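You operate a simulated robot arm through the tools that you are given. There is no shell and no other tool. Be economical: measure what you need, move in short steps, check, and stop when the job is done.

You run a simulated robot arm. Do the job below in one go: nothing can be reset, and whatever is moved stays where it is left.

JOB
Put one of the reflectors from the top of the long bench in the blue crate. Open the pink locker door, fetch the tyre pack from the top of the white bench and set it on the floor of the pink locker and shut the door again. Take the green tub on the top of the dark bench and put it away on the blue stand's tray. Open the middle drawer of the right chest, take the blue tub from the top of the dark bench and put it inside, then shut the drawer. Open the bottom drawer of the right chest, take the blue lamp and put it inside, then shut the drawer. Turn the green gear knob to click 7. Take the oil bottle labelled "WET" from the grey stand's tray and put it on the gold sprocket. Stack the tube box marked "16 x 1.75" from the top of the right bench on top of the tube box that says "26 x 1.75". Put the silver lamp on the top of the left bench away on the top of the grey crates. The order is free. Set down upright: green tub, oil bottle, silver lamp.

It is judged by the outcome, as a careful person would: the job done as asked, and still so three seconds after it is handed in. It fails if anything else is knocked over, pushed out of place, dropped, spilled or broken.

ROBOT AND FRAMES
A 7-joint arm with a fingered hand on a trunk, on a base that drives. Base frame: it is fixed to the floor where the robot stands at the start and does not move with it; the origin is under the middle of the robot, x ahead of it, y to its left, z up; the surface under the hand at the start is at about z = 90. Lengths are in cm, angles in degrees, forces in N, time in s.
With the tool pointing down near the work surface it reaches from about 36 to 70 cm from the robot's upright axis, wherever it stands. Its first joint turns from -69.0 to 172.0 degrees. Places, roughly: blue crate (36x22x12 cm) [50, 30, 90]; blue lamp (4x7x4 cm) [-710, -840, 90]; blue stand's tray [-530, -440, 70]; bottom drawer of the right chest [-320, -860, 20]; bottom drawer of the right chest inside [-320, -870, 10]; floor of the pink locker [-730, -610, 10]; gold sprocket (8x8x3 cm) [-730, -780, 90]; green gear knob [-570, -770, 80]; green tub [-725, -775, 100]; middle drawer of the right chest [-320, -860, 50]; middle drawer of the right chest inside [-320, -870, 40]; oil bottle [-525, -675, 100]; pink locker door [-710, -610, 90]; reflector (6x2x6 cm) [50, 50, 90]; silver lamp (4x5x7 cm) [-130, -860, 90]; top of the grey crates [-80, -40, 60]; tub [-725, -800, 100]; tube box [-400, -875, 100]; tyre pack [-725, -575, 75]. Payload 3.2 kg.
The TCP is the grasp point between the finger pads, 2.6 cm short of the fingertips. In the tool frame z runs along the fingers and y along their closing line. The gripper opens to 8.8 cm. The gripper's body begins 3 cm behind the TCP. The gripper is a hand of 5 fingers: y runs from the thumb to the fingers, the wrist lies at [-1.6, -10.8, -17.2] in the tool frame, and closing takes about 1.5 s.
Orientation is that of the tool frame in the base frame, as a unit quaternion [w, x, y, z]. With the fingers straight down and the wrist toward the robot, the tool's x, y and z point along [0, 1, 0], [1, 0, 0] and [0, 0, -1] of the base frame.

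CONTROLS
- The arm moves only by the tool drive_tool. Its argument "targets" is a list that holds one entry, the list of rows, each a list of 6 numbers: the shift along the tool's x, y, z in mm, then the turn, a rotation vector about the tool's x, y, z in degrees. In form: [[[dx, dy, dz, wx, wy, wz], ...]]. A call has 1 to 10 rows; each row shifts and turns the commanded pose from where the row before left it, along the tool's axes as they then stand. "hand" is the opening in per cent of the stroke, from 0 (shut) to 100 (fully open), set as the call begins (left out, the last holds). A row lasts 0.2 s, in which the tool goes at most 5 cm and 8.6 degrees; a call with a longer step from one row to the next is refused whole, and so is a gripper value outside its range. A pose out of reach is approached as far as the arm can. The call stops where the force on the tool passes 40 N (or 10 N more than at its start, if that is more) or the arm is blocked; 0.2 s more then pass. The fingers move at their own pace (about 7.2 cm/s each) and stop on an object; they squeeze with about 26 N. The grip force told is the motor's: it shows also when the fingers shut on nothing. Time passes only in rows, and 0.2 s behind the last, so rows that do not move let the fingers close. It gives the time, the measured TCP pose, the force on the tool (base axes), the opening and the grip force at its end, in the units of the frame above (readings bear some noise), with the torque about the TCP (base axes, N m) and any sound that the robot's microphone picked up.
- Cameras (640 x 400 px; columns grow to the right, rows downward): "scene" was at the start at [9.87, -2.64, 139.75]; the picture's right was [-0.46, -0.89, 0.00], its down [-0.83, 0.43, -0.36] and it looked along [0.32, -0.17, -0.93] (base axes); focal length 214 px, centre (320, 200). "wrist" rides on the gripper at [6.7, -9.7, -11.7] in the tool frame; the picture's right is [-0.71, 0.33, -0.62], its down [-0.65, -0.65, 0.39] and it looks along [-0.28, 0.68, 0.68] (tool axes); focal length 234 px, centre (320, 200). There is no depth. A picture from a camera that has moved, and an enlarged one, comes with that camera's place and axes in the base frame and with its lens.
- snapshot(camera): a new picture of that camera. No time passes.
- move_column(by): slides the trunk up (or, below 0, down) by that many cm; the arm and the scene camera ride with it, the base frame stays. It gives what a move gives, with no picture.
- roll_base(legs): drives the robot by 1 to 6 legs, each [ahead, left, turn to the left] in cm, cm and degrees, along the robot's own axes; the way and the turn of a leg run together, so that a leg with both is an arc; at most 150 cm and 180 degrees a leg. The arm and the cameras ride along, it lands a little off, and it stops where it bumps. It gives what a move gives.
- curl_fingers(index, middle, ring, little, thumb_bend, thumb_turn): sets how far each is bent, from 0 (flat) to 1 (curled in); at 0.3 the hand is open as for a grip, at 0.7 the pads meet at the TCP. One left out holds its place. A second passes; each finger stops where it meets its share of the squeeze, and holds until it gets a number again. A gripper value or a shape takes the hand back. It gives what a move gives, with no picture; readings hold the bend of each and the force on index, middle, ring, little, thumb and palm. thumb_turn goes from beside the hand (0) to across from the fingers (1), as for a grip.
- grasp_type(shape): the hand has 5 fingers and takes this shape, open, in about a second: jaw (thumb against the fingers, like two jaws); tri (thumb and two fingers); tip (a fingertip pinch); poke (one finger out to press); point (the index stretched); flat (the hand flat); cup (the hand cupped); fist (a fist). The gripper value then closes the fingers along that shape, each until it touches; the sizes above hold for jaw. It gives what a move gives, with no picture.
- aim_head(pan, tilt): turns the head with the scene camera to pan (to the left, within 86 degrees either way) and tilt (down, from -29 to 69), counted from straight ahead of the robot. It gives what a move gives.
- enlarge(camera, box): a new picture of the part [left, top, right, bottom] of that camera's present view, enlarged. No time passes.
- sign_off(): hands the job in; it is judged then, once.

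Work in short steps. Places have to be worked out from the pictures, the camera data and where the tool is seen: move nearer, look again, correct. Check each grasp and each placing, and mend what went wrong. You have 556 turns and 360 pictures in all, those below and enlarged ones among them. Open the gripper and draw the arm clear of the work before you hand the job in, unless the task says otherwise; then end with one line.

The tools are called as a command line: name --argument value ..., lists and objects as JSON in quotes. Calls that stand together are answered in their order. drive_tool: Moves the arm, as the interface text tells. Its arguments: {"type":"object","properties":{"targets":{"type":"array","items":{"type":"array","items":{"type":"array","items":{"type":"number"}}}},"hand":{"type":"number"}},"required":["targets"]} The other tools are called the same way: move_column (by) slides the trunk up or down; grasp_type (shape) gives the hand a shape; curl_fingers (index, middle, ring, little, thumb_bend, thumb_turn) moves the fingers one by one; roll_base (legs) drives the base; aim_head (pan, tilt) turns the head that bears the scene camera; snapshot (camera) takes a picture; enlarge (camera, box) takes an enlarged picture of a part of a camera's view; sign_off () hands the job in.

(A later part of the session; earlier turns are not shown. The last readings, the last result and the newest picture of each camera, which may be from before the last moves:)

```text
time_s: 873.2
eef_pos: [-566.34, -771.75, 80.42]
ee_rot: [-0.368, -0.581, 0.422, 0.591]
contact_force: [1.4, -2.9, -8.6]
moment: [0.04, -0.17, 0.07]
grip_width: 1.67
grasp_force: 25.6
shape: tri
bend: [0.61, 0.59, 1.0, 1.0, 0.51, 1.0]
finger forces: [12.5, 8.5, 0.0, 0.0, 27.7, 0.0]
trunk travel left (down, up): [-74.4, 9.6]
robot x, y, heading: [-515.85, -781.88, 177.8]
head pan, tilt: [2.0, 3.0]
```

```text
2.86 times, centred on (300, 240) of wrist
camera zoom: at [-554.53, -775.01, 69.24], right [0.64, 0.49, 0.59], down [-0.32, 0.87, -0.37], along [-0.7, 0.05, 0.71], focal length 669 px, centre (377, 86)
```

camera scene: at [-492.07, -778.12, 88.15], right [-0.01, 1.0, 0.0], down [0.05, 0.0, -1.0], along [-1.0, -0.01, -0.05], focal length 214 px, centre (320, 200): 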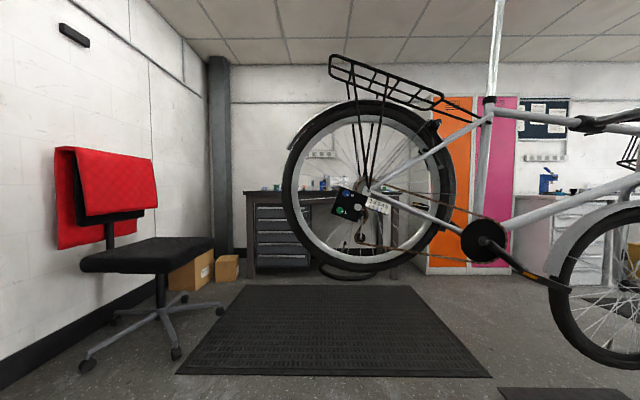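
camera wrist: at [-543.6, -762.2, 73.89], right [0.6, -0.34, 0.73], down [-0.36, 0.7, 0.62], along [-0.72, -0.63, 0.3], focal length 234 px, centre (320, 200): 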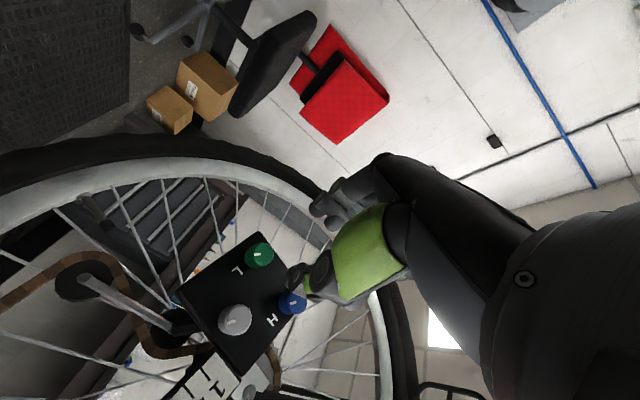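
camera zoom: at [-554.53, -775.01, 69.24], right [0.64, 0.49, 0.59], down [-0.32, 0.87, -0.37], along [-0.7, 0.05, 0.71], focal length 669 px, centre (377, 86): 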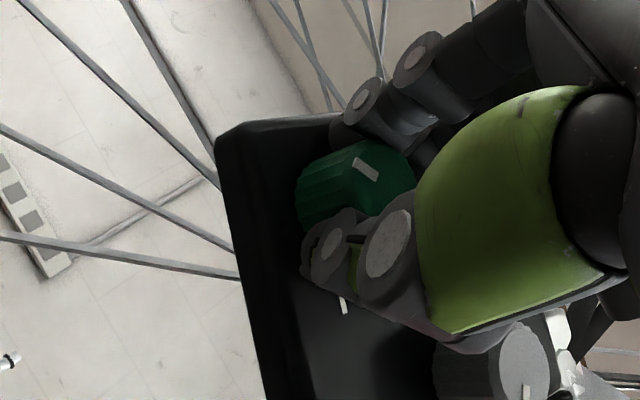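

The knob followed by 41° with little side load. I release and check.

drive_tool --targets '[[[0, 0, 0, 0, 0, 0], [0, 0, 0, 0, 0, 0], [0, 0, 0, 0, 0, 0], [0, 0, 0, 0, 0, 0]]]' --hand 48

roll_base --legs '[[-20, 0, 0], [-18, -2, 0]]'

move_column --by -40

move_column --by -20

enlarge --camera "scene" --box '[325, 180, 373, 225]'

```text
time_s: 874.2
eef_pos: [-566.51, -771.8, 80.59]
ee_rot: [-0.368, -0.58, 0.422, 0.592]
contact_force: [0.4, 0.3, -0.3]
moment: [0.01, 0.01, 0.02]
grip_width: 4.17
grasp_force: 0.1
shape: tri
bend: [0.5, 0.43, 0.99, 0.99, 0.35, 1.0]
finger forces: [0.0, 0.0, 0.0, 0.0, 0.1, 0.1]
trunk travel left (down, up): [-74.4, 9.6]
robot x, y, heading: [-516.16, -781.8, 178.0]
head pan, tilt: [2.0, 3.0]
```

```text
time_s: 876.9
eef_pos: [-528.11, -771.21, 80.61]
ee_rot: [-0.369, -0.581, 0.419, 0.592]
contact_force: [0.2, -0.6, -0.1]
moment: [-0.03, -0.01, 0.01]
grip_width: 4.2
grasp_force: 0.1
shape: tri
bend: [0.5, 0.43, 0.99, 0.99, 0.35, 1.0]
finger forces: [0.0, 0.0, 0.0, 0.1, 0.1, 0.1]
trunk travel left (down, up): [-74.4, 9.6]
robot x, y, heading: [-477.58, -781.17, 178.3]
head pan, tilt: [2.0, 3.0]
```

```text
time_s: 880.8
eef_pos: [-528.08, -771.08, 40.61]
ee_rot: [-0.368, -0.581, 0.42, 0.592]
contact_force: [-0.6, 0.2, 0.4]
moment: [0.01, 0.01, 0.01]
grip_width: 4.19
grasp_force: 0.1
shape: tri
bend: [0.5, 0.43, 0.99, 0.99, 0.35, 1.0]
finger forces: [0.0, 0.1, 0.0, 0.1, 0.0, 0.1]
trunk travel left (down, up): [-34.4, 49.6]
robot x, y, heading: [-477.41, -781.07, 178.6]
head pan, tilt: [2.0, 3.0]
```

```text
time_s: 882.9
eef_pos: [-528.17, -771.13, 20.57]
ee_rot: [-0.369, -0.582, 0.419, 0.591]
contact_force: [-0.8, -0.4, 0.6]
moment: [0.04, 0.02, 0.03]
grip_width: 4.18
grasp_force: 0.0
shape: tri
bend: [0.5, 0.43, 0.99, 0.99, 0.35, 1.0]
finger forces: [0.1, 0.0, 0.0, 0.0, 0.1, 0.0]
trunk travel left (down, up): [-14.4, 69.6]
robot x, y, heading: [-477.69, -781.14, 177.9]
head pan, tilt: [2.0, 3.0]
```

```text
8.89 times, centred on (349, 202) of scene
camera zoom: at [-491.69, -781.06, 88.66], right [0.0, 1.0, 0.0], down [0.05, 0.0, -1.0], along [-1.0, 0.0, -0.05], focal length 1906 px, centre (62, 178)
```

zoom: 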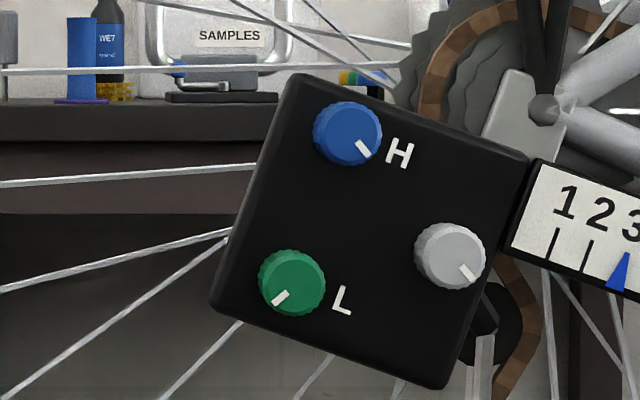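

Green is now at +96° from the start (≈212° in the panel frame): within click 7. I move on: restore the hand (jaw, pointing down), raise, and drive round to the dark bench for the blue lamp.

roll_base --legs '[[-30, 0, 1.5]]'

move_column --by 40

move_column --by 29.3

drive_tool --targets '[[[0, 0, 0, 0, 0, -8], [0, 0, 0, 0, 0, -8], [0, 0, 0, 0, 0, -8], [0, 0, 0, 0, 0, -8], [0, 0, 0, 0, 0, -8], [0, 0, 0, 0, 0, -8], [0, 0, 0, 0, 0, -8], [0, 0, 0, 0, 0, -6]]]'

drive_tool --targets '[[[0, 0, 0, 4.94, 4.94, 4.94], [0, 0, 0, 4.94, 4.94, 4.94], [0, 0, 0, 4.94, 4.94, 4.94], [0, 0, 0, 4.94, 4.94, 4.94], [0, 0, 0, 4.94, 4.94, 4.94], [0, 0, 0, 4.94, 4.94, 4.94], [0, 0, 0, 4.94, 4.94, 4.94], [0, 0, 0, 4.94, 4.94, 4.94], [0, 0, 0, 4.94, 4.94, 4.94], [0, 0, 0, 4.94, 4.94, 4.94]]]'

drive_tool --targets '[[[0, 0, 0, 4.94, 4.94, 4.94], [0, 0, 0, 4.94, 4.94, 4.94], [0, 0, 0, 4.94, 4.94, 4.94], [0, 0, 0, 4.94, 4.94, 4.94], [0, 0, -40, 0, 0, 0], [0, 0, -40, 0, 0, 0], [0, 0, -40, 0, 0, 0], [0, 0, -40, 0, 0, 0], [0, 0, -40, 0, 0, 0], [0, 0, 0, 0, 0, 0]]]' --hand 100

grasp_type --shape "jaw"

```text
time_s: 885.0
eef_pos: [-498.07, -772.97, 20.56]
ee_rot: [0.376, 0.587, -0.412, -0.587]
contact_force: [-0.2, -0.4, -0.3]
moment: [0.01, -0.04, 0.01]
grip_width: 4.17
grasp_force: 0.0
shape: tri
bend: [0.5, 0.43, 0.99, 0.99, 0.35, 1.0]
finger forces: [0.0, 0.0, 0.0, 0.1, 0.0, 0.0]
trunk travel left (down, up): [-14.4, 69.6]
robot x, y, heading: [-447.05, -781.71, 179.9]
head pan, tilt: [2.0, 3.0]
```

```text
time_s: 888.8
eef_pos: [-498.05, -773.02, 60.69]
ee_rot: [0.377, 0.586, -0.413, -0.586]
contact_force: [-0.4, 0.0, -1.0]
moment: [0.03, 0.01, 0.03]
grip_width: 4.17
grasp_force: 0.0
shape: tri
bend: [0.5, 0.43, 0.99, 0.99, 0.35, 1.0]
finger forces: [0.0, 0.0, 0.1, 0.0, 0.1, 0.1]
trunk travel left (down, up): [-54.4, 29.6]
robot x, y, heading: [-447.37, -781.4, 179.5]
head pan, tilt: [2.0, 3.0]
```

```text
time_s: 891.8
eef_pos: [-498.14, -773.14, 89.96]
ee_rot: [-0.377, -0.586, 0.413, 0.586]
contact_force: [0.3, -0.4, -0.1]
moment: [0.0, -0.05, 0.0]
grip_width: 4.19
grasp_force: 0.1
shape: tri
bend: [0.5, 0.43, 0.99, 0.99, 0.35, 1.0]
finger forces: [0.0, 0.1, 0.0, 0.0, 0.0, 0.0]
trunk travel left (down, up): [-83.7, 0.3]
robot x, y, heading: [-447.34, -781.57, 179.6]
head pan, tilt: [2.0, 3.0]
```

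```text
time_s: 893.6
eef_pos: [-498.12, -773.0, 89.91]
ee_rot: [0.018, 0.715, -0.05, -0.697]
contact_force: [-0.1, -0.6, -0.4]
moment: [0.0, 0.0, 0.01]
grip_width: 4.21
grasp_force: 0.1
shape: tri
bend: [0.5, 0.43, 0.99, 0.99, 0.35, 1.0]
finger forces: [0.0, 0.0, 0.1, 0.1, 0.0, 0.0]
trunk travel left (down, up): [-83.7, 0.3]
robot x, y, heading: [-447.0, -781.54, 179.3]
head pan, tilt: [2.0, 3.0]
```

```text
time_s: 895.8
eef_pos: [-498.16, -772.99, 89.87]
ee_rot: [0.027, 0.786, -0.584, -0.202]
contact_force: [-0.1, 0.8, 0.3]
moment: [-0.02, 0.01, 0.0]
grip_width: 4.19
grasp_force: 0.0
shape: tri
bend: [0.5, 0.43, 0.99, 0.99, 0.35, 1.0]
finger forces: [0.1, 0.0, 0.1, 0.0, 0.0, 0.1]
trunk travel left (down, up): [-83.7, 0.3]
robot x, y, heading: [-446.92, -782.09, 180.0]
head pan, tilt: [2.0, 3.0]
```

```text
time_s: 898.0
eef_pos: [-498.65, -771.04, 109.74]
ee_rot: [-0.028, -0.691, 0.721, -0.044]
contact_force: [-0.7, -0.1, -0.4]
moment: [0.03, -0.04, 0.04]
grip_width: 8.78
grasp_force: 0.0
shape: tri
bend: [0.3, 0.3, 0.99, 0.99, 0.3, 0.97]
finger forces: [0.0, 0.0, 0.1, 0.1, 0.1, 0.0]
trunk travel left (down, up): [-83.7, 0.3]
robot x, y, heading: [-447.17, -781.79, 179.8]
head pan, tilt: [2.0, 3.0]
```

```text
time_s: 898.9
eef_pos: [-498.49, -771.03, 109.85]
ee_rot: [-0.028, -0.691, 0.721, -0.044]
contact_force: [0.8, -0.4, 0.9]
moment: [0.03, 0.0, 0.0]
grip_width: 8.78
grasp_force: 0.0
shape: jaw
bend: [0.3, 0.3, 0.3, 0.3, 0.3, 0.97]
finger forces: [0.0, 0.0, 0.0, 0.0, 0.1, 0.0]
trunk travel left (down, up): [-83.7, 0.3]
robot x, y, heading: [-447.31, -781.69, 179.6]
head pan, tilt: [2.0, 3.0]
```

I raise the hand further and drive the northern loop to the dark bench.

drive_tool --targets '[[[0, 0, -40, 0, 0, 0], [0, 0, -40, 0, 0, 0], [0, 0, -30, 0, 0, 0]]]'

roll_base --legs '[[6, 0, 0], [0, -150, 0], [0, -150, 0], [0, -118, 0], [150, 0, 0], [38, 0, 0]]'

roll_base --legs '[[0, 0, 0.5], [0, 150, 0], [0, 150, 0], [0, 139, 0]]'

roll_base --legs '[[8, 0, 0], [0, 0, 46]]'

aim_head --pan 0 --tilt 45

snapshot --camera "scene"

```text
time_s: 899.7
eef_pos: [-498.7, -769.99, 120.77]
ee_rot: [-0.027, -0.691, 0.721, -0.045]
contact_force: [-0.1, -1.0, 0.3]
moment: [0.01, 0.0, 0.03]
grip_width: 8.8
grasp_force: 0.1
shape: jaw
bend: [0.3, 0.3, 0.3, 0.3, 0.3, 0.97]
finger forces: [0.0, 0.0, 0.1, 0.0, 0.1, 0.0]
out of reach, approached as far as the arm can: row 2
trunk travel left (down, up): [-83.7, 0.3]
robot x, y, heading: [-447.15, -781.93, 179.5]
head pan, tilt: [2.0, 3.0]
```

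```text
time_s: 929.3
eef_pos: [-678.4, -339.47, 120.66]
ee_rot: [-0.028, -0.67, 0.741, -0.043]
contact_force: [0.3, -0.4, 0.0]
moment: [-0.01, 0.0, -0.01]
grip_width: 8.8
grasp_force: 0.0
shape: jaw
bend: [0.3, 0.3, 0.3, 0.3, 0.3, 0.97]
finger forces: [0.0, 0.0, 0.0, 0.1, 0.1, 0.1]
trunk travel left (down, up): [-83.7, 0.3]
robot x, y, heading: [-627.97, -354.38, 176.2]
head pan, tilt: [2.0, 3.0]
```

```text
time_s: 950.7
eef_pos: [-702.07, -780.33, 120.74]
ee_rot: [-0.028, -0.672, 0.739, -0.043]
contact_force: [0.5, 0.2, -0.6]
moment: [-0.01, -0.01, -0.04]
grip_width: 8.81
grasp_force: 0.0
shape: jaw
bend: [0.3, 0.3, 0.3, 0.3, 0.3, 0.97]
finger forces: [0.0, 0.0, 0.0, 0.1, 0.0, 0.0]
trunk travel left (down, up): [-83.7, 0.3]
robot x, y, heading: [-651.36, -795.03, 176.4]
head pan, tilt: [2.0, 3.0]
```

```text
time_s: 953.9
eef_pos: [-704.4, -821.61, 120.79]
ee_rot: [0.009, 0.911, -0.41, 0.051]
contact_force: [0.5, -0.1, -0.2]
moment: [0.0, 0.02, -0.04]
grip_width: 8.8
grasp_force: 0.0
shape: jaw
bend: [0.3, 0.3, 0.3, 0.3, 0.3, 0.97]
finger forces: [0.1, 0.0, 0.1, 0.0, 0.0, 0.0]
trunk travel left (down, up): [-83.7, 0.3]
robot x, y, heading: [-659.33, -794.38, -136.4]
head pan, tilt: [2.0, 3.0]
```

```text
time_s: 955.0
eef_pos: [-704.56, -821.58, 120.8]
ee_rot: [0.008, 0.911, -0.409, 0.051]
contact_force: [0.6, 0.5, 0.5]
moment: [0.01, 0.02, -0.04]
grip_width: 8.77
grasp_force: 0.1
shape: jaw
bend: [0.3, 0.3, 0.3, 0.3, 0.3, 0.97]
finger forces: [0.0, 0.0, 0.1, 0.0, 0.0, 0.0]
trunk travel left (down, up): [-83.7, 0.3]
robot x, y, heading: [-659.1, -794.51, -136.4]
head pan, tilt: [0.0, 45.0]
```

```text
63 pictures are left
camera scene: at [-668.9, -803.43, 151.34], right [-0.69, 0.72, 0.0], down [0.51, 0.49, -0.71], along [-0.51, -0.49, -0.71], focal length 214 px, centre (320, 200)
```

scene: 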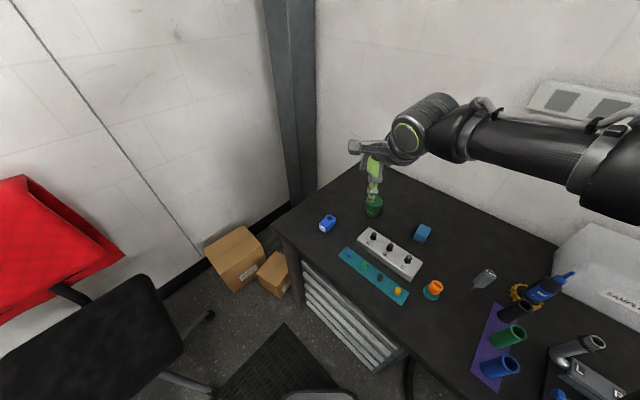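

Blue lamp at ≈[-708.3,-837.8], long side along x. I turn the hand so it closes across y and move over it.

drive_tool --targets '[[[0, 0, 0, 0, 0, -8], [0, 0, 0, 0, 0, -8], [0, 0, 0, 0, 0, -8], [0, 0, 0, 0, 0, -8], [0, 0, 0, 0, 0, -8], [0, 0, 0, 0, 0, -8], [0, 0, 0, 0, 0, 0]]]'

drive_tool --targets '[[[-10, 40, 0, 0, 0, 0], [-10, 40, 0, 0, 0, 0], [-9, 41, 0, 0, 0, 0], [-9, 41, 0, 0, 0, 0], [0, 0, 40, 0, 0, 0], [0, 0, 40, 0, 0, 0], [0, 0, 40, 0, 0, 0], [0, 0, 30, 0, 0, 0], [0, 0, 0, 0, 0, 0]]]'

snapshot --camera "wrist"

```text
time_s: 956.6
eef_pos: [-704.48, -821.55, 120.89]
ee_rot: [0.029, 0.999, -0.003, 0.043]
contact_force: [-0.3, 0.0, -0.1]
moment: [0.01, -0.03, 0.01]
grip_width: 8.78
grasp_force: 0.1
shape: jaw
bend: [0.3, 0.3, 0.3, 0.3, 0.3, 0.97]
finger forces: [0.1, 0.0, 0.1, 0.1, 0.1, 0.0]
trunk travel left (down, up): [-83.7, 0.3]
robot x, y, heading: [-659.33, -793.94, -136.7]
head pan, tilt: [0.0, 45.0]
```

```text
time_s: 958.6
eef_pos: [-707.18, -838.61, 106.37]
ee_rot: [0.028, 0.999, -0.004, 0.043]
contact_force: [-0.2, -0.7, 0.5]
moment: [0.04, 0.02, -0.02]
grip_width: 8.78
grasp_force: 0.0
shape: jaw
bend: [0.3, 0.3, 0.3, 0.3, 0.3, 0.97]
finger forces: [0.1, 0.0, 0.0, 0.0, 0.0, 0.1]
trunk travel left (down, up): [-83.7, 0.3]
robot x, y, heading: [-659.16, -794.63, -136.4]
head pan, tilt: [0.0, 45.0]
```

```text
62 pictures are left
camera wrist: at [-701.41, -828.13, 118.04], right [-0.76, -0.29, 0.58], down [-0.61, 0.63, -0.48], along [-0.23, -0.72, -0.66], focal length 234 px, centre (320, 200)
```

wrist: 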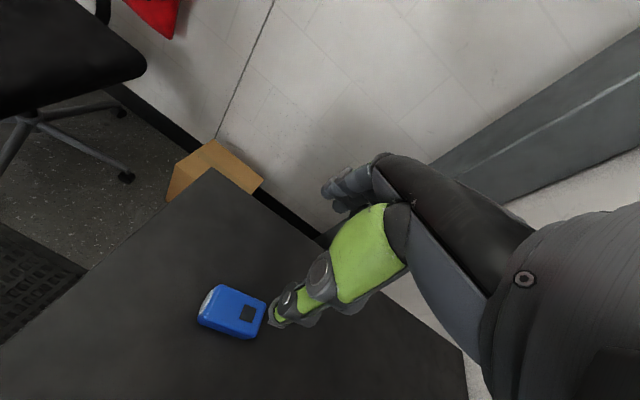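

Lamp centre [-707.8,-836.5], rotated ~16°. I correct and descend.

drive_tool --targets '[[[0, 0, 0, 0, 0, -8], [0, 0, 0, 0, 0, -8], [-25, -24, 0, 0, 0, 0], [0, 0, 40, 0, 0, 0], [0, 0, 40, 0, 0, 0], [0, 0, 40, 0, 0, 0], [0, 0, 40, 0, 0, 0], [0, 0, 10, 0, 0, 0], [0, 0, 0, 0, 0, 0]]]'

snapshot --camera "wrist"

```text
time_s: 960.6
eef_pos: [-705.78, -837.59, 90.0]
ee_rot: [0.034, 0.99, 0.135, 0.038]
contact_force: [0.7, -0.2, 0.2]
moment: [0.03, 0.03, 0.03]
grip_width: 8.79
grasp_force: 0.1
shape: jaw
bend: [0.3, 0.3, 0.3, 0.3, 0.3, 0.97]
finger forces: [0.0, 0.0, 0.0, 0.0, 0.0, 0.0]
out of reach, approached as far as the arm can: row 3, 6, 7
trunk travel left (down, up): [-83.7, 0.3]
robot x, y, heading: [-659.19, -794.4, -136.2]
head pan, tilt: [0.0, 45.0]
```

```text
61 pictures are left
camera wrist: at [-702.92, -825.6, 101.35], right [-0.65, -0.47, 0.6], down [-0.76, 0.43, -0.48], along [-0.03, -0.77, -0.64], focal length 234 px, centre (320, 200)
```

wrist: 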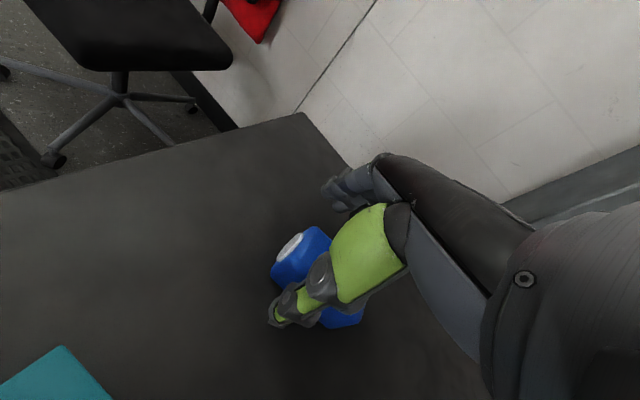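

Straddling the lamp. I lower 1.8 cm with the trunk and close.

move_column --by -1.8

drive_tool --targets '[[[0, 0, 0, 0, 0, 0], [0, 0, 0, 0, 0, 0], [0, 0, 0, 0, 0, 0], [0, 0, 0, 0, 0, 0], [0, 0, 0, 0, 0, 0], [0, 0, 0, 0, 0, 0], [0, 0, 0, 0, 0, 0]]]' --hand 0

drive_tool --targets '[[[0, 0, -30, 0, 0, 0], [0, 0, -40, 0, 0, 0], [0, 0, -40, 0, 0, 0], [0, 0, -40, 0, 0, 0], [0, 0, -40, 0, 0, 0], [0, 0, -40, 0, 0, 0], [0, 0, -40, 0, 0, 0], [0, 0, 0, 0, 0, 0]]]'

snapshot --camera "wrist"

```text
time_s: 961.3
eef_pos: [-705.67, -837.77, 88.91]
ee_rot: [0.037, 0.99, 0.134, 0.036]
contact_force: [0.8, -4.6, 22.5]
moment: [1.23, 0.35, 0.04]
grip_width: 8.8
grasp_force: 0.1
shape: jaw
bend: [0.3, 0.3, 0.3, 0.3, 0.29, 0.98]
finger forces: [0.0, 0.0, 0.0, 0.0, 23.8, 0.1]
trunk travel left (down, up): [-81.9, 2.1]
robot x, y, heading: [-659.2, -794.64, -136.2]
head pan, tilt: [0.0, 45.0]
```

```text
time_s: 962.9
eef_pos: [-705.78, -837.28, 88.96]
ee_rot: [0.037, 0.99, 0.134, 0.034]
contact_force: [-3.5, 4.7, 32.5]
moment: [1.87, 0.42, 0.08]
grip_width: 3.54
grasp_force: 26.0
shape: jaw
bend: [0.7, 0.7, 0.43, 0.7, 0.27, 0.98]
finger forces: [10.4, 6.2, 1.9, 0.0, 51.2, 0.1]
trunk travel left (down, up): [-81.9, 2.1]
robot x, y, heading: [-659.28, -794.21, -136.5]
head pan, tilt: [0.0, 45.0]
```

```text
time_s: 964.7
eef_pos: [-708.11, -836.16, 114.97]
ee_rot: [0.034, 0.99, 0.135, 0.039]
contact_force: [-0.5, 0.8, -0.9]
moment: [0.0, -0.04, 0.05]
grip_width: 3.47
grasp_force: 25.5
shape: jaw
bend: [0.7, 0.7, 0.42, 0.7, 0.28, 0.98]
finger forces: [14.3, 8.1, 2.7, 0.0, 25.2, 0.0]
trunk travel left (down, up): [-81.9, 2.1]
robot x, y, heading: [-659.72, -794.24, -136.4]
head pan, tilt: [0.0, 45.0]
```

```text
60 pictures are left
camera wrist: at [-705.37, -824.13, 126.3], right [-0.65, -0.47, 0.6], down [-0.76, 0.43, -0.48], along [-0.03, -0.77, -0.64], focal length 234 px, centre (320, 200)
```

wrist: 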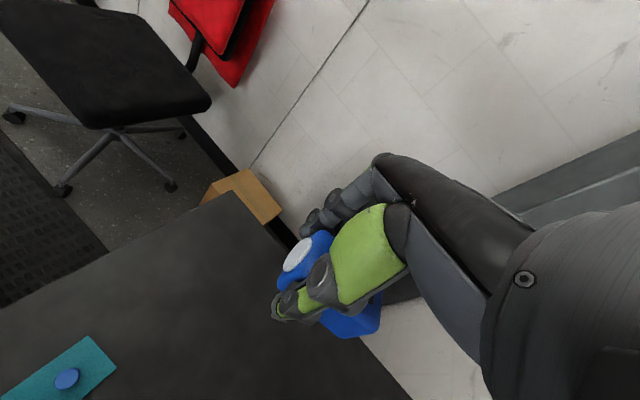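

Lamp held. I retract the arm and yaw the hand back before turning, keeping clear of the bottle.

drive_tool --targets '[[[39, -21, -15, 0, 0, 0], [39, -21, -15, 0, 0, 0], [30, -16, 0, 0, 0, 0], [0, 0, 0, 0, 0, 8], [0, 0, 0, 0, 0, 8], [0, 0, 0, 0, 0, 8], [0, 0, 0, 0, 0, 8], [0, 0, 0, 0, 0, 8], [0, 0, 0, 0, 0, 8], [0, 0, 0, 0, 0, 8]]]'

roll_base --legs '[[-12, 0, 0], [0, 0, -43.5]]'

snapshot --camera "scene"

```text
time_s: 966.9
eef_pos: [-699.47, -827.48, 118.4]
ee_rot: [0.012, 0.937, -0.346, 0.05]
contact_force: [1.1, -0.3, -1.0]
moment: [0.0, 0.05, 0.02]
grip_width: 3.45
grasp_force: 25.8
shape: jaw
bend: [0.7, 0.7, 0.42, 0.7, 0.28, 0.98]
finger forces: [14.4, 7.9, 2.6, 0.1, 25.0, 0.0]
trunk travel left (down, up): [-81.9, 2.1]
robot x, y, heading: [-659.08, -793.95, -136.1]
head pan, tilt: [0.0, 45.0]
```

```text
time_s: 970.1
eef_pos: [-702.73, -781.81, 118.29]
ee_rot: [0.029, 0.738, -0.673, 0.042]
contact_force: [0.8, -0.7, -0.1]
moment: [-0.02, 0.01, 0.02]
grip_width: 3.45
grasp_force: 26.2
shape: jaw
bend: [0.7, 0.7, 0.42, 0.7, 0.28, 0.98]
finger forces: [14.1, 8.0, 2.7, 0.0, 24.6, 0.0]
trunk travel left (down, up): [-81.9, 2.1]
robot x, y, heading: [-650.73, -785.95, 179.5]
head pan, tilt: [0.0, 45.0]
```

```text
59 pictures are left
camera scene: at [-663.94, -786.1, 149.53], right [0.01, 1.0, 0.0], down [0.71, -0.01, -0.71], along [-0.71, 0.01, -0.71], focal length 214 px, centre (320, 200)
```

scene: 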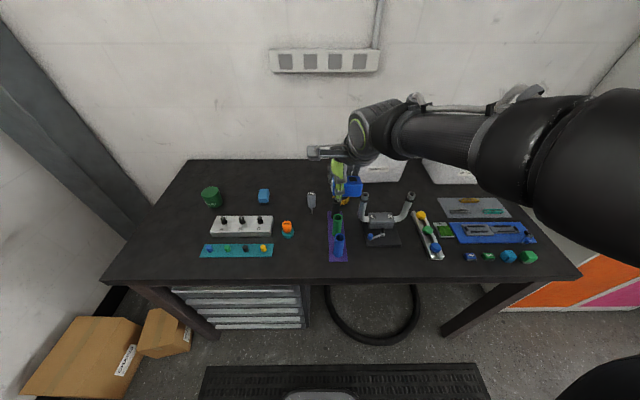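

roll_base --legs '[[-7, 0, 0], [0, -150, 0], [0, -150, 0], [0, -124, 0], [-150, 0, 0], [-57, 0, 0]]'

roll_base --legs '[[0, 0, 2], [0, 150, 0], [0, 150, 0], [0, 105, 0], [0, 0, 89]]'

snapshot --camera "wrist"

```text
time_s: 1000.8
eef_pos: [-479.3, -363.53, 118.34]
ee_rot: [0.03, 0.738, -0.673, 0.041]
contact_force: [0.0, -0.7, -0.6]
moment: [0.0, 0.02, -0.01]
grip_width: 3.44
grasp_force: 25.8
shape: jaw
bend: [0.7, 0.7, 0.42, 0.7, 0.28, 0.98]
finger forces: [14.2, 8.0, 2.8, 0.1, 24.7, 0.0]
trunk travel left (down, up): [-81.9, 2.1]
robot x, y, heading: [-427.34, -368.15, 179.4]
head pan, tilt: [0.0, 45.0]
```

```text
time_s: 1014.4
eef_pos: [-470.17, -651.89, 118.35]
ee_rot: [0.028, 0.755, -0.654, 0.042]
contact_force: [0.3, -1.3, -0.2]
moment: [-0.03, 0.04, -0.03]
grip_width: 3.48
grasp_force: 25.9
shape: jaw
bend: [0.7, 0.7, 0.42, 0.7, 0.28, 0.98]
finger forces: [14.3, 7.8, 2.7, 0.0, 24.8, 0.0]
trunk travel left (down, up): [-81.9, 2.1]
robot x, y, heading: [-418.21, -653.47, -177.7]
head pan, tilt: [0.0, 45.0]
stopped in leg 3: the robot was blocked; the commanded pose is now the measured one
```

```text
58 pictures are left
camera wrist: at [-459.95, -655.7, 130.74], right [-0.44, 0.71, 0.55], down [0.57, 0.69, -0.44], along [-0.69, 0.11, -0.71], focal length 234 px, centre (320, 200)
```

wrist: 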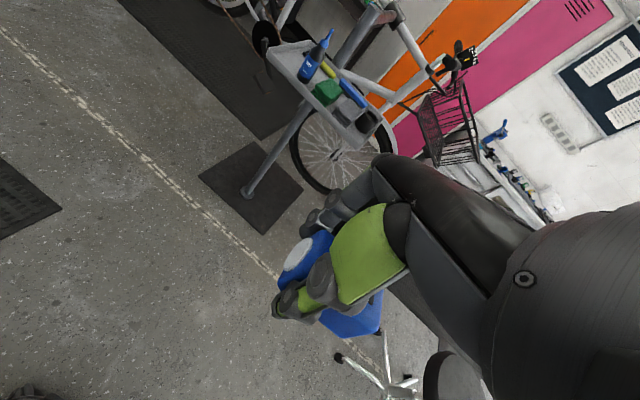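

Touched the small bin again; I step away, go further out (x≈-447) and continue.

roll_base --legs '[[0, -4, 0], [30, 0, 0], [0, 118, 0], [0, 0, 88], [0, 6, 0]]'

aim_head --pan 20 --tilt 40

snapshot --camera "scene"

```text
time_s: 1026.8
eef_pos: [-442.23, -819.02, 118.39]
ee_rot: [-0.009, 0.997, 0.049, 0.051]
contact_force: [0.2, 0.4, 0.1]
moment: [-0.01, -0.04, 0.02]
grip_width: 3.45
grasp_force: 25.9
shape: jaw
bend: [0.7, 0.7, 0.42, 0.7, 0.29, 0.98]
finger forces: [14.0, 7.8, 2.5, 0.1, 24.3, 0.0]
trunk travel left (down, up): [-81.9, 2.1]
robot x, y, heading: [-437.84, -766.94, -90.1]
head pan, tilt: [0.0, 45.0]
```

```text
time_s: 1027.6
eef_pos: [-442.06, -818.97, 118.4]
ee_rot: [-0.009, 0.997, 0.05, 0.051]
contact_force: [0.3, 0.4, -0.5]
moment: [-0.02, -0.02, -0.01]
grip_width: 3.47
grasp_force: 26.1
shape: jaw
bend: [0.7, 0.7, 0.42, 0.7, 0.29, 0.98]
finger forces: [13.9, 7.7, 2.5, 0.0, 24.3, 0.0]
trunk travel left (down, up): [-81.9, 2.1]
robot x, y, heading: [-438.1, -767.03, -90.3]
head pan, tilt: [20.0, 40.0]
```

```text
57 pictures are left
camera scene: at [-435.27, -780.12, 150.26], right [-0.94, -0.34, 0.0], down [-0.22, 0.61, -0.77], along [0.26, -0.72, -0.64], focal length 214 px, centre (320, 200)
```

scene: 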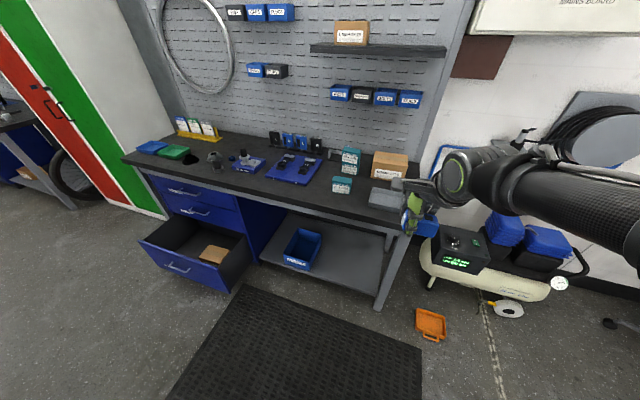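

The drawer is open and the stack stands. I carry the lamp over the drawer's left part (a box lies on the right) and lower.

roll_base --legs '[[12, 0, 0], [0, 133, 0], [2, 0, 0]]'

move_column --by -40

move_column --by -22

snapshot --camera "wrist"

snapshot --camera "scene"

```text
time_s: 1035.5
eef_pos: [-309.9, -834.68, 118.51]
ee_rot: [-0.007, 0.998, 0.041, 0.051]
contact_force: [1.0, -0.4, -0.8]
moment: [-0.04, -0.06, -0.02]
grip_width: 3.45
grasp_force: 25.7
shape: jaw
bend: [0.7, 0.7, 0.42, 0.7, 0.29, 0.98]
finger forces: [13.9, 7.8, 2.5, 0.0, 24.3, 0.0]
trunk travel left (down, up): [-81.9, 2.1]
robot x, y, heading: [-305.02, -782.9, -91.2]
head pan, tilt: [20.0, 40.0]
```

```text
time_s: 1039.3
eef_pos: [-309.78, -835.01, 78.26]
ee_rot: [-0.008, 0.998, 0.04, 0.05]
contact_force: [-0.2, 0.1, -0.5]
moment: [-0.05, -0.01, -0.01]
grip_width: 3.48
grasp_force: 25.9
shape: jaw
bend: [0.7, 0.7, 0.42, 0.7, 0.29, 0.98]
finger forces: [14.0, 7.8, 2.6, 0.0, 24.3, 0.1]
trunk travel left (down, up): [-41.9, 42.1]
robot x, y, heading: [-304.77, -783.25, -91.3]
head pan, tilt: [20.0, 40.0]
```

```text
time_s: 1041.7
eef_pos: [-309.91, -834.99, 56.49]
ee_rot: [-0.008, 0.998, 0.04, 0.05]
contact_force: [0.2, 0.3, -0.4]
moment: [-0.05, -0.03, 0.02]
grip_width: 3.46
grasp_force: 25.9
shape: jaw
bend: [0.7, 0.7, 0.42, 0.7, 0.29, 0.98]
finger forces: [14.0, 7.8, 2.6, 0.0, 24.4, 0.1]
trunk travel left (down, up): [-19.9, 64.1]
robot x, y, heading: [-305.12, -782.82, -91.4]
head pan, tilt: [20.0, 40.0]
```

```text
56 pictures are left
camera wrist: at [-305.18, -824.82, 68.76], right [-0.74, -0.4, 0.54], down [-0.66, 0.61, -0.45], along [-0.15, -0.69, -0.71], focal length 234 px, centre (320, 200)
```

wrist: 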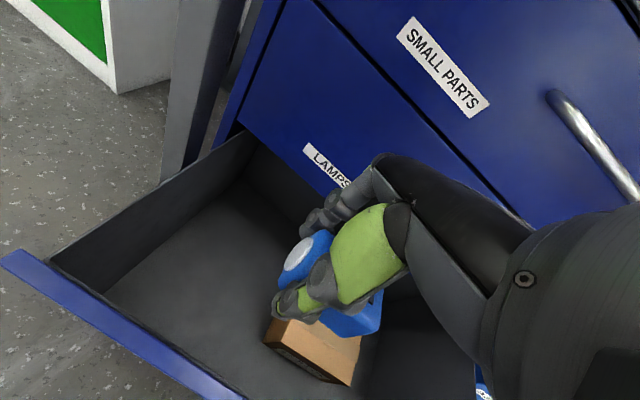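

```text
55 pictures are left
camera scene: at [-302.37, -796.21, 88.26], right [-0.95, -0.32, 0.0], down [-0.21, 0.61, -0.77], along [0.25, -0.73, -0.64], focal length 214 px, centre (320, 200)
```

scene: 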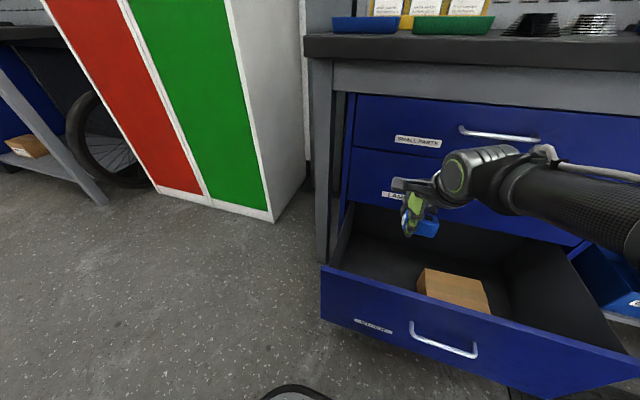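

Clear spot below. Lower fully, then with the arm until contact.

move_column --by -19.6

drive_tool --targets '[[[0, 0, 40, 0, 0, 0], [0, 0, 40, 0, 0, 0], [0, 0, 30, 0, 0, 0], [0, 0, 20, 0, 0, 0], [0, 0, 15, 0, 0, 0], [0, 0, 0, 0, 0, 0]]]'

snapshot --camera "wrist"

```text
time_s: 1043.8
eef_pos: [-309.81, -834.98, 36.66]
ee_rot: [-0.008, 0.998, 0.041, 0.051]
contact_force: [0.1, -0.4, -1.4]
moment: [-0.03, 0.01, -0.01]
grip_width: 3.47
grasp_force: 25.7
shape: jaw
bend: [0.7, 0.7, 0.42, 0.7, 0.29, 0.98]
finger forces: [14.0, 7.7, 2.6, 0.1, 24.3, 0.0]
trunk travel left (down, up): [-0.3, 83.7]
robot x, y, heading: [-304.67, -783.18, -91.0]
head pan, tilt: [20.0, 40.0]
```

```text
time_s: 1045.1
eef_pos: [-308.88, -841.29, 31.79]
ee_rot: [0.11, 0.991, 0.033, 0.066]
contact_force: [0.4, 0.6, -0.8]
moment: [-0.07, -0.04, -0.02]
grip_width: 3.46
grasp_force: 25.8
shape: jaw
bend: [0.7, 0.7, 0.42, 0.7, 0.29, 0.98]
finger forces: [14.0, 7.5, 2.5, 0.3, 24.5, 0.1]
trunk travel left (down, up): [-0.3, 83.7]
robot x, y, heading: [-304.96, -783.16, -91.7]
head pan, tilt: [20.0, 40.0]
stopped in row 6: the arm was blocked; the commanded pose is now the measured one
```

```text
54 pictures are left
camera wrist: at [-304.33, -828.53, 41.73], right [-0.77, -0.25, 0.59], down [-0.62, 0.5, -0.6], along [-0.15, -0.83, -0.54], focal length 234 px, centre (320, 200)
```

wrist: 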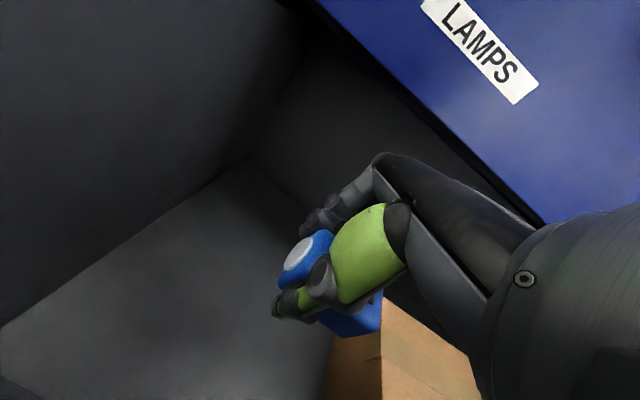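

The forearm rests on the drawer's front edge. I raise the trunk and reach down more steeply with the arm instead.

move_column --by 22

drive_tool --targets '[[[0, 0, 0, 6.8, 0, 0], [0, -30, 0, 6.8, 0, 0], [0, -30, 0, 0, 0, 0], [0, 0, 40, 0, 0, 0], [0, 0, 40, 0, 0, 0], [0, 0, 40, 0, 0, 0], [0, 0, 0, 0, 0, 0]]]'

drive_tool --targets '[[[0, 0, 40, 0, 0, 0], [0, 0, 40, 0, 0, 0], [0, 0, 40, 0, 0, 0], [0, 0, 0, 0, 0, 0]]]'

snapshot --camera "wrist"

snapshot --camera "scene"

```text
time_s: 1047.4
eef_pos: [-308.81, -840.84, 52.32]
ee_rot: [0.091, 0.993, 0.032, 0.066]
contact_force: [0.2, -0.2, -0.1]
moment: [0.03, -0.01, -0.03]
grip_width: 3.46
grasp_force: 26.0
shape: jaw
bend: [0.7, 0.7, 0.42, 0.7, 0.29, 0.98]
finger forces: [14.1, 7.6, 2.5, 0.3, 24.5, 0.0]
trunk travel left (down, up): [-22.3, 61.7]
robot x, y, heading: [-305.19, -782.97, -91.7]
head pan, tilt: [20.0, 40.0]
```

```text
time_s: 1049.0
eef_pos: [-307.76, -834.2, 40.12]
ee_rot: [-0.027, 0.997, 0.041, 0.061]
contact_force: [0.5, -0.1, -1.3]
moment: [-0.03, -0.03, 0.02]
grip_width: 3.44
grasp_force: 26.4
shape: jaw
bend: [0.7, 0.7, 0.42, 0.7, 0.29, 0.97]
finger forces: [14.8, 7.4, 2.5, 1.0, 25.6, 0.0]
trunk travel left (down, up): [-22.3, 61.7]
robot x, y, heading: [-305.17, -782.99, -91.8]
head pan, tilt: [20.0, 40.0]
```

```text
time_s: 1049.7
eef_pos: [-306.77, -834.37, 32.35]
ee_rot: [-0.015, 0.997, 0.04, 0.061]
contact_force: [-1.3, -0.5, 14.0]
moment: [1.16, 0.49, 0.12]
grip_width: 3.44
grasp_force: 26.0
shape: jaw
bend: [0.7, 0.7, 0.42, 0.7, 0.29, 0.97]
finger forces: [14.7, 7.3, 2.6, 0.8, 25.4, 0.0]
trunk travel left (down, up): [-22.3, 61.7]
robot x, y, heading: [-305.19, -783.18, -91.7]
head pan, tilt: [20.0, 40.0]
stopped in row 3: the force on the tool passed its limit at 80 N (the readings are from after the stop); the commanded pose is now the measured one
```

```text
53 pictures are left
camera wrist: at [-302.3, -824.37, 44.89], right [-0.75, -0.41, 0.52], down [-0.65, 0.61, -0.45], along [-0.14, -0.68, -0.72], focal length 234 px, centre (320, 200)
```

wrist: 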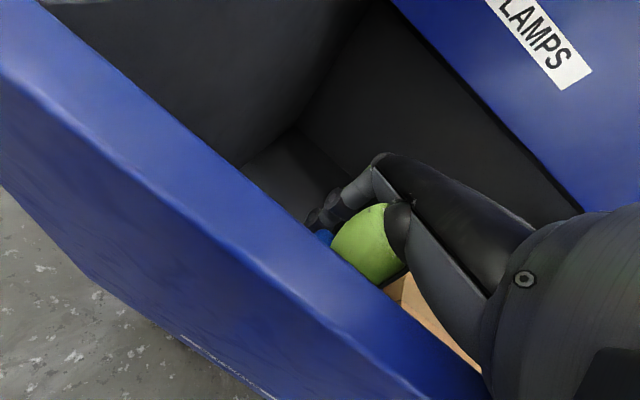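

```text
52 pictures are left
camera scene: at [-302.79, -796.29, 90.71], right [-0.95, -0.31, 0.0], down [-0.2, 0.61, -0.77], along [0.24, -0.73, -0.64], focal length 214 px, centre (320, 200)
```

scene: 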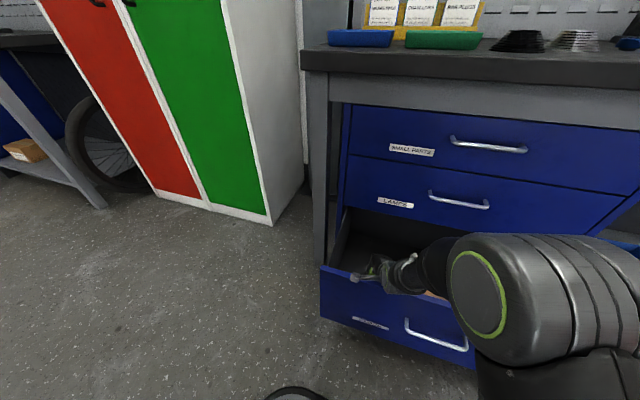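

The wrist camera bracket met the drawer edge. I go deeper (past the edge) and with the trunk higher so the arm comes down more steeply.

move_column --by 30

drive_tool --targets '[[[0, 30, 0, 0, 0, 0], [0, 30, 0, 0, 0, 0], [0, 20, 0, 0, 0, 0], [0, 0, 40, 0, 0, 0], [0, 0, 40, 0, 0, 0], [0, 0, 40, 0, 0, 0], [0, 0, 40, 0, 0, 0], [0, 0, 40, 0, 0, 0], [0, 0, 0, 0, 0, 0]]]'

snapshot --camera "scene"

```text
time_s: 1052.7
eef_pos: [-306.71, -834.29, 61.92]
ee_rot: [-0.019, 0.997, 0.04, 0.06]
contact_force: [-0.1, -0.3, -1.0]
moment: [-0.01, -0.01, -0.01]
grip_width: 3.43
grasp_force: 26.1
shape: jaw
bend: [0.7, 0.7, 0.42, 0.7, 0.29, 0.97]
finger forces: [14.6, 7.2, 2.6, 1.0, 25.4, 0.1]
trunk travel left (down, up): [-52.3, 31.7]
robot x, y, heading: [-305.36, -783.49, -91.8]
head pan, tilt: [20.0, 40.0]
```

```text
time_s: 1054.7
eef_pos: [-303.53, -841.45, 41.92]
ee_rot: [-0.018, 0.997, 0.04, 0.06]
contact_force: [-0.3, 0.2, -0.4]
moment: [-0.02, -0.01, 0.02]
grip_width: 3.43
grasp_force: 26.3
shape: jaw
bend: [0.7, 0.7, 0.42, 0.7, 0.29, 0.97]
finger forces: [14.2, 7.0, 2.5, 0.9, 24.4, 0.1]
trunk travel left (down, up): [-52.3, 31.7]
robot x, y, heading: [-305.48, -782.89, -91.6]
head pan, tilt: [20.0, 40.0]
```

```text
51 pictures are left
camera scene: at [-302.79, -796.41, 120.66], right [-0.95, -0.31, 0.0], down [-0.2, 0.61, -0.77], along [0.24, -0.73, -0.64], focal length 214 px, centre (320, 200)
```

scene: 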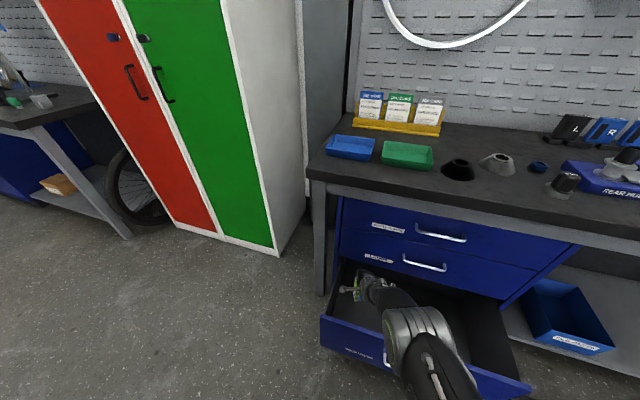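

Now the arm comes down steeply, clear of the edge. I continue down, shifting slightly right.

drive_tool --targets '[[[-30, 0, 0, 0, 0, 0], [-30, 0, 30, 0, 0, 0], [0, 0, 40, 0, 0, 0], [0, 0, 40, 0, 0, 0], [0, 0, 40, 0, 0, 0], [0, 0, 20, 0, 0, 0], [0, 0, 0, 0, 0, 0]]]'

snapshot --camera "wrist"

```text
time_s: 1056.3
eef_pos: [-308.77, -834.74, 30.3]
ee_rot: [-0.018, 0.997, 0.04, 0.061]
contact_force: [0.3, -0.6, -1.0]
moment: [-0.01, 0.0, 0.0]
grip_width: 3.45
grasp_force: 25.9
shape: jaw
bend: [0.7, 0.7, 0.42, 0.7, 0.29, 0.97]
finger forces: [13.8, 6.9, 2.5, 0.9, 24.1, 0.0]
out of reach, approached as far as the arm can: row 3, 4, 5, 6
trunk travel left (down, up): [-52.3, 31.7]
robot x, y, heading: [-304.98, -783.37, -91.7]
head pan, tilt: [20.0, 40.0]
```

```text
50 pictures are left
camera wrist: at [-304.41, -824.87, 43.06], right [-0.75, -0.41, 0.52], down [-0.65, 0.62, -0.44], along [-0.14, -0.67, -0.73], focal length 234 px, centre (320, 200)
```

wrist: 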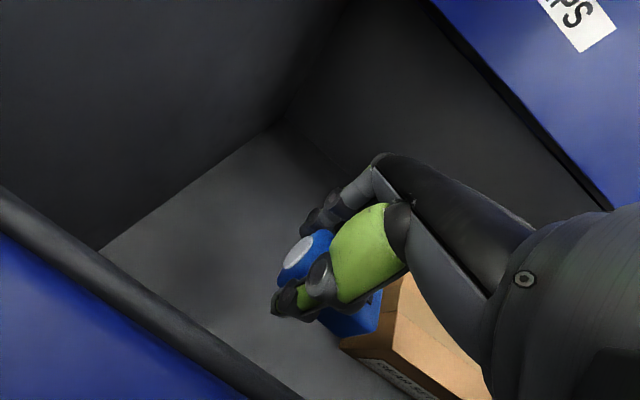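

The arm limit is reached at this trunk height; I move 8 cm further in and lower the trunk.

roll_base --legs '[[8, 1, 0]]'

move_column --by -8

move_column --by -3

snapshot --camera "wrist"

```text
time_s: 1057.4
eef_pos: [-308.13, -842.65, 30.43]
ee_rot: [-0.019, 0.997, 0.04, 0.061]
contact_force: [-0.6, 0.6, -0.8]
moment: [-0.03, -0.02, -0.03]
grip_width: 3.45
grasp_force: 26.0
shape: jaw
bend: [0.7, 0.7, 0.42, 0.7, 0.29, 0.97]
finger forces: [13.9, 7.0, 2.6, 0.8, 24.1, 0.0]
trunk travel left (down, up): [-52.3, 31.7]
robot x, y, heading: [-304.33, -791.24, -91.7]
head pan, tilt: [20.0, 40.0]
```

```text
time_s: 1058.5
eef_pos: [-308.08, -842.64, 22.4]
ee_rot: [-0.018, 0.997, 0.039, 0.06]
contact_force: [0.2, -0.1, -0.8]
moment: [-0.03, -0.02, 0.01]
grip_width: 3.44
grasp_force: 26.3
shape: jaw
bend: [0.7, 0.7, 0.42, 0.7, 0.29, 0.97]
finger forces: [13.8, 7.0, 2.5, 0.8, 24.1, 0.0]
trunk travel left (down, up): [-44.3, 39.7]
robot x, y, heading: [-304.65, -791.13, -91.8]
head pan, tilt: [20.0, 40.0]
```

```text
time_s: 1059.3
eef_pos: [-308.14, -842.63, 19.41]
ee_rot: [-0.018, 0.997, 0.04, 0.06]
contact_force: [-0.6, 0.0, 0.0]
moment: [-0.02, -0.06, -0.02]
grip_width: 3.44
grasp_force: 25.9
shape: jaw
bend: [0.7, 0.7, 0.42, 0.7, 0.29, 0.97]
finger forces: [13.9, 6.9, 2.6, 0.9, 24.1, 0.0]
trunk travel left (down, up): [-41.3, 42.7]
robot x, y, heading: [-304.21, -791.52, -91.6]
head pan, tilt: [20.0, 40.0]
```

```text
49 pictures are left
camera wrist: at [-303.66, -832.72, 32.1], right [-0.75, -0.41, 0.52], down [-0.65, 0.62, -0.44], along [-0.14, -0.67, -0.73], focal length 234 px, centre (320, 200)
```

wrist: 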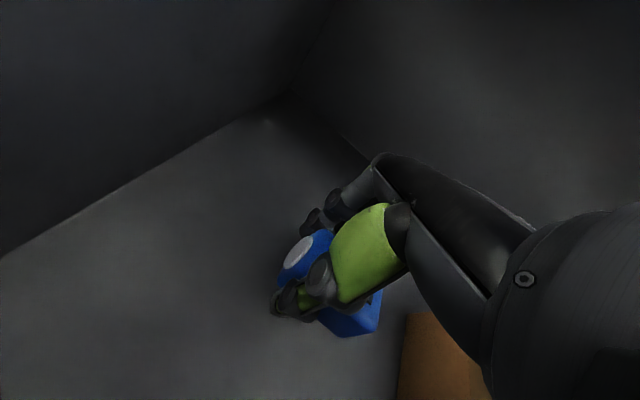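

Near the floor now. A few more small steps to contact.

move_column --by -1.5

move_column --by -1.2

move_column --by -1.2

```text
time_s: 1059.9
eef_pos: [-308.08, -842.63, 17.87]
ee_rot: [-0.018, 0.997, 0.04, 0.06]
contact_force: [0.9, 0.7, -0.9]
moment: [-0.04, -0.02, 0.02]
grip_width: 3.44
grasp_force: 25.9
shape: jaw
bend: [0.7, 0.7, 0.42, 0.7, 0.29, 0.97]
finger forces: [13.9, 7.0, 2.5, 0.9, 24.1, 0.1]
trunk travel left (down, up): [-39.8, 44.2]
robot x, y, heading: [-304.72, -790.94, -91.6]
head pan, tilt: [20.0, 40.0]
```

```text
time_s: 1060.5
eef_pos: [-308.05, -843.02, 16.92]
ee_rot: [-0.015, 0.997, 0.041, 0.061]
contact_force: [0.6, -0.2, -0.1]
moment: [-0.02, -0.05, -0.05]
grip_width: 3.43
grasp_force: 26.2
shape: jaw
bend: [0.7, 0.7, 0.42, 0.7, 0.29, 0.97]
finger forces: [13.9, 7.1, 2.5, 0.8, 24.1, 0.0]
trunk travel left (down, up): [-38.6, 45.4]
robot x, y, heading: [-304.39, -790.77, -91.6]
head pan, tilt: [20.0, 40.0]
```

```text
time_s: 1061.1
eef_pos: [-308.11, -844.01, 16.76]
ee_rot: [-0.004, 0.997, 0.04, 0.059]
contact_force: [-0.3, 0.4, -1.0]
moment: [0.0, -0.07, 0.02]
grip_width: 3.44
grasp_force: 26.3
shape: jaw
bend: [0.7, 0.7, 0.42, 0.7, 0.29, 0.97]
finger forces: [13.9, 6.9, 2.5, 1.0, 24.1, 0.0]
trunk travel left (down, up): [-37.4, 46.6]
robot x, y, heading: [-304.43, -791.13, -91.9]
head pan, tilt: [20.0, 40.0]
```

The forearm is touching the drawer edge again, but the lamp is within ~1–2 cm of the floor. I release here.

drive_tool --targets '[[[0, 0, 0, 0, 0, 0], [0, 0, 0, 0, 0, 0], [0, 0, 0, 0, 0, 0], [0, 0, 0, 0, 0, 0], [0, 0, 0, 0, 0, 0]]]' --hand 80

snapshot --camera "wrist"

move_column --by 8

snapshot --camera "wrist"

```text
time_s: 1062.3
eef_pos: [-308.12, -843.86, 16.74]
ee_rot: [-0.003, 0.997, 0.04, 0.059]
contact_force: [-0.8, 0.3, -0.5]
moment: [0.01, 0.0, -0.02]
grip_width: 7.0
grasp_force: 0.0
shape: jaw
bend: [0.38, 0.33, 0.27, 0.37, 0.08, 0.98]
finger forces: [0.0, 0.0, 0.2, 0.1, 0.0, 0.0]
trunk travel left (down, up): [-37.4, 46.6]
robot x, y, heading: [-304.44, -791.42, -91.7]
head pan, tilt: [20.0, 40.0]
```

```text
48 pictures are left
camera wrist: at [-303.63, -833.72, 29.14], right [-0.75, -0.39, 0.54], down [-0.65, 0.6, -0.46], along [-0.14, -0.69, -0.71], focal length 234 px, centre (320, 200)
```

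wrist: 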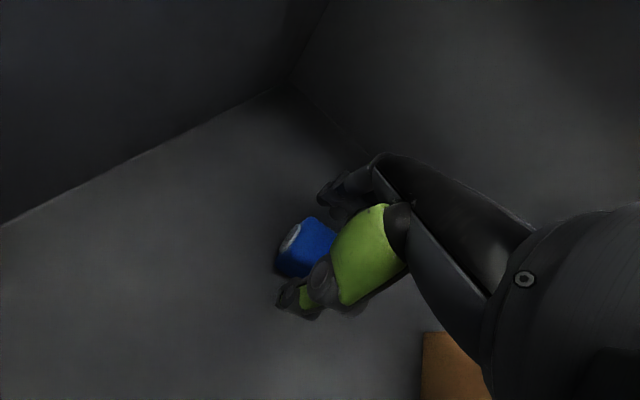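

```text
time_s: 1063.5
eef_pos: [-308.02, -842.54, 23.45]
ee_rot: [-0.019, 0.997, 0.04, 0.06]
contact_force: [0.0, 0.4, -0.2]
moment: [-0.02, 0.02, 0.02]
grip_width: 7.04
grasp_force: 0.0
shape: jaw
bend: [0.37, 0.33, 0.27, 0.37, 0.08, 0.98]
finger forces: [0.0, 0.0, 0.1, 0.1, 0.0, 0.1]
trunk travel left (down, up): [-45.4, 38.6]
robot x, y, heading: [-304.54, -791.48, -91.9]
head pan, tilt: [20.0, 40.0]
```

```text
47 pictures are left
camera wrist: at [-303.66, -832.69, 36.17], right [-0.75, -0.41, 0.52], down [-0.65, 0.62, -0.44], along [-0.14, -0.67, -0.73], focal length 234 px, centre (320, 200)
```

wrist: 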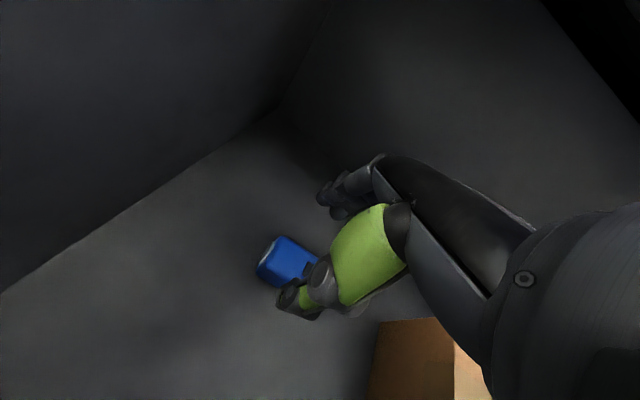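

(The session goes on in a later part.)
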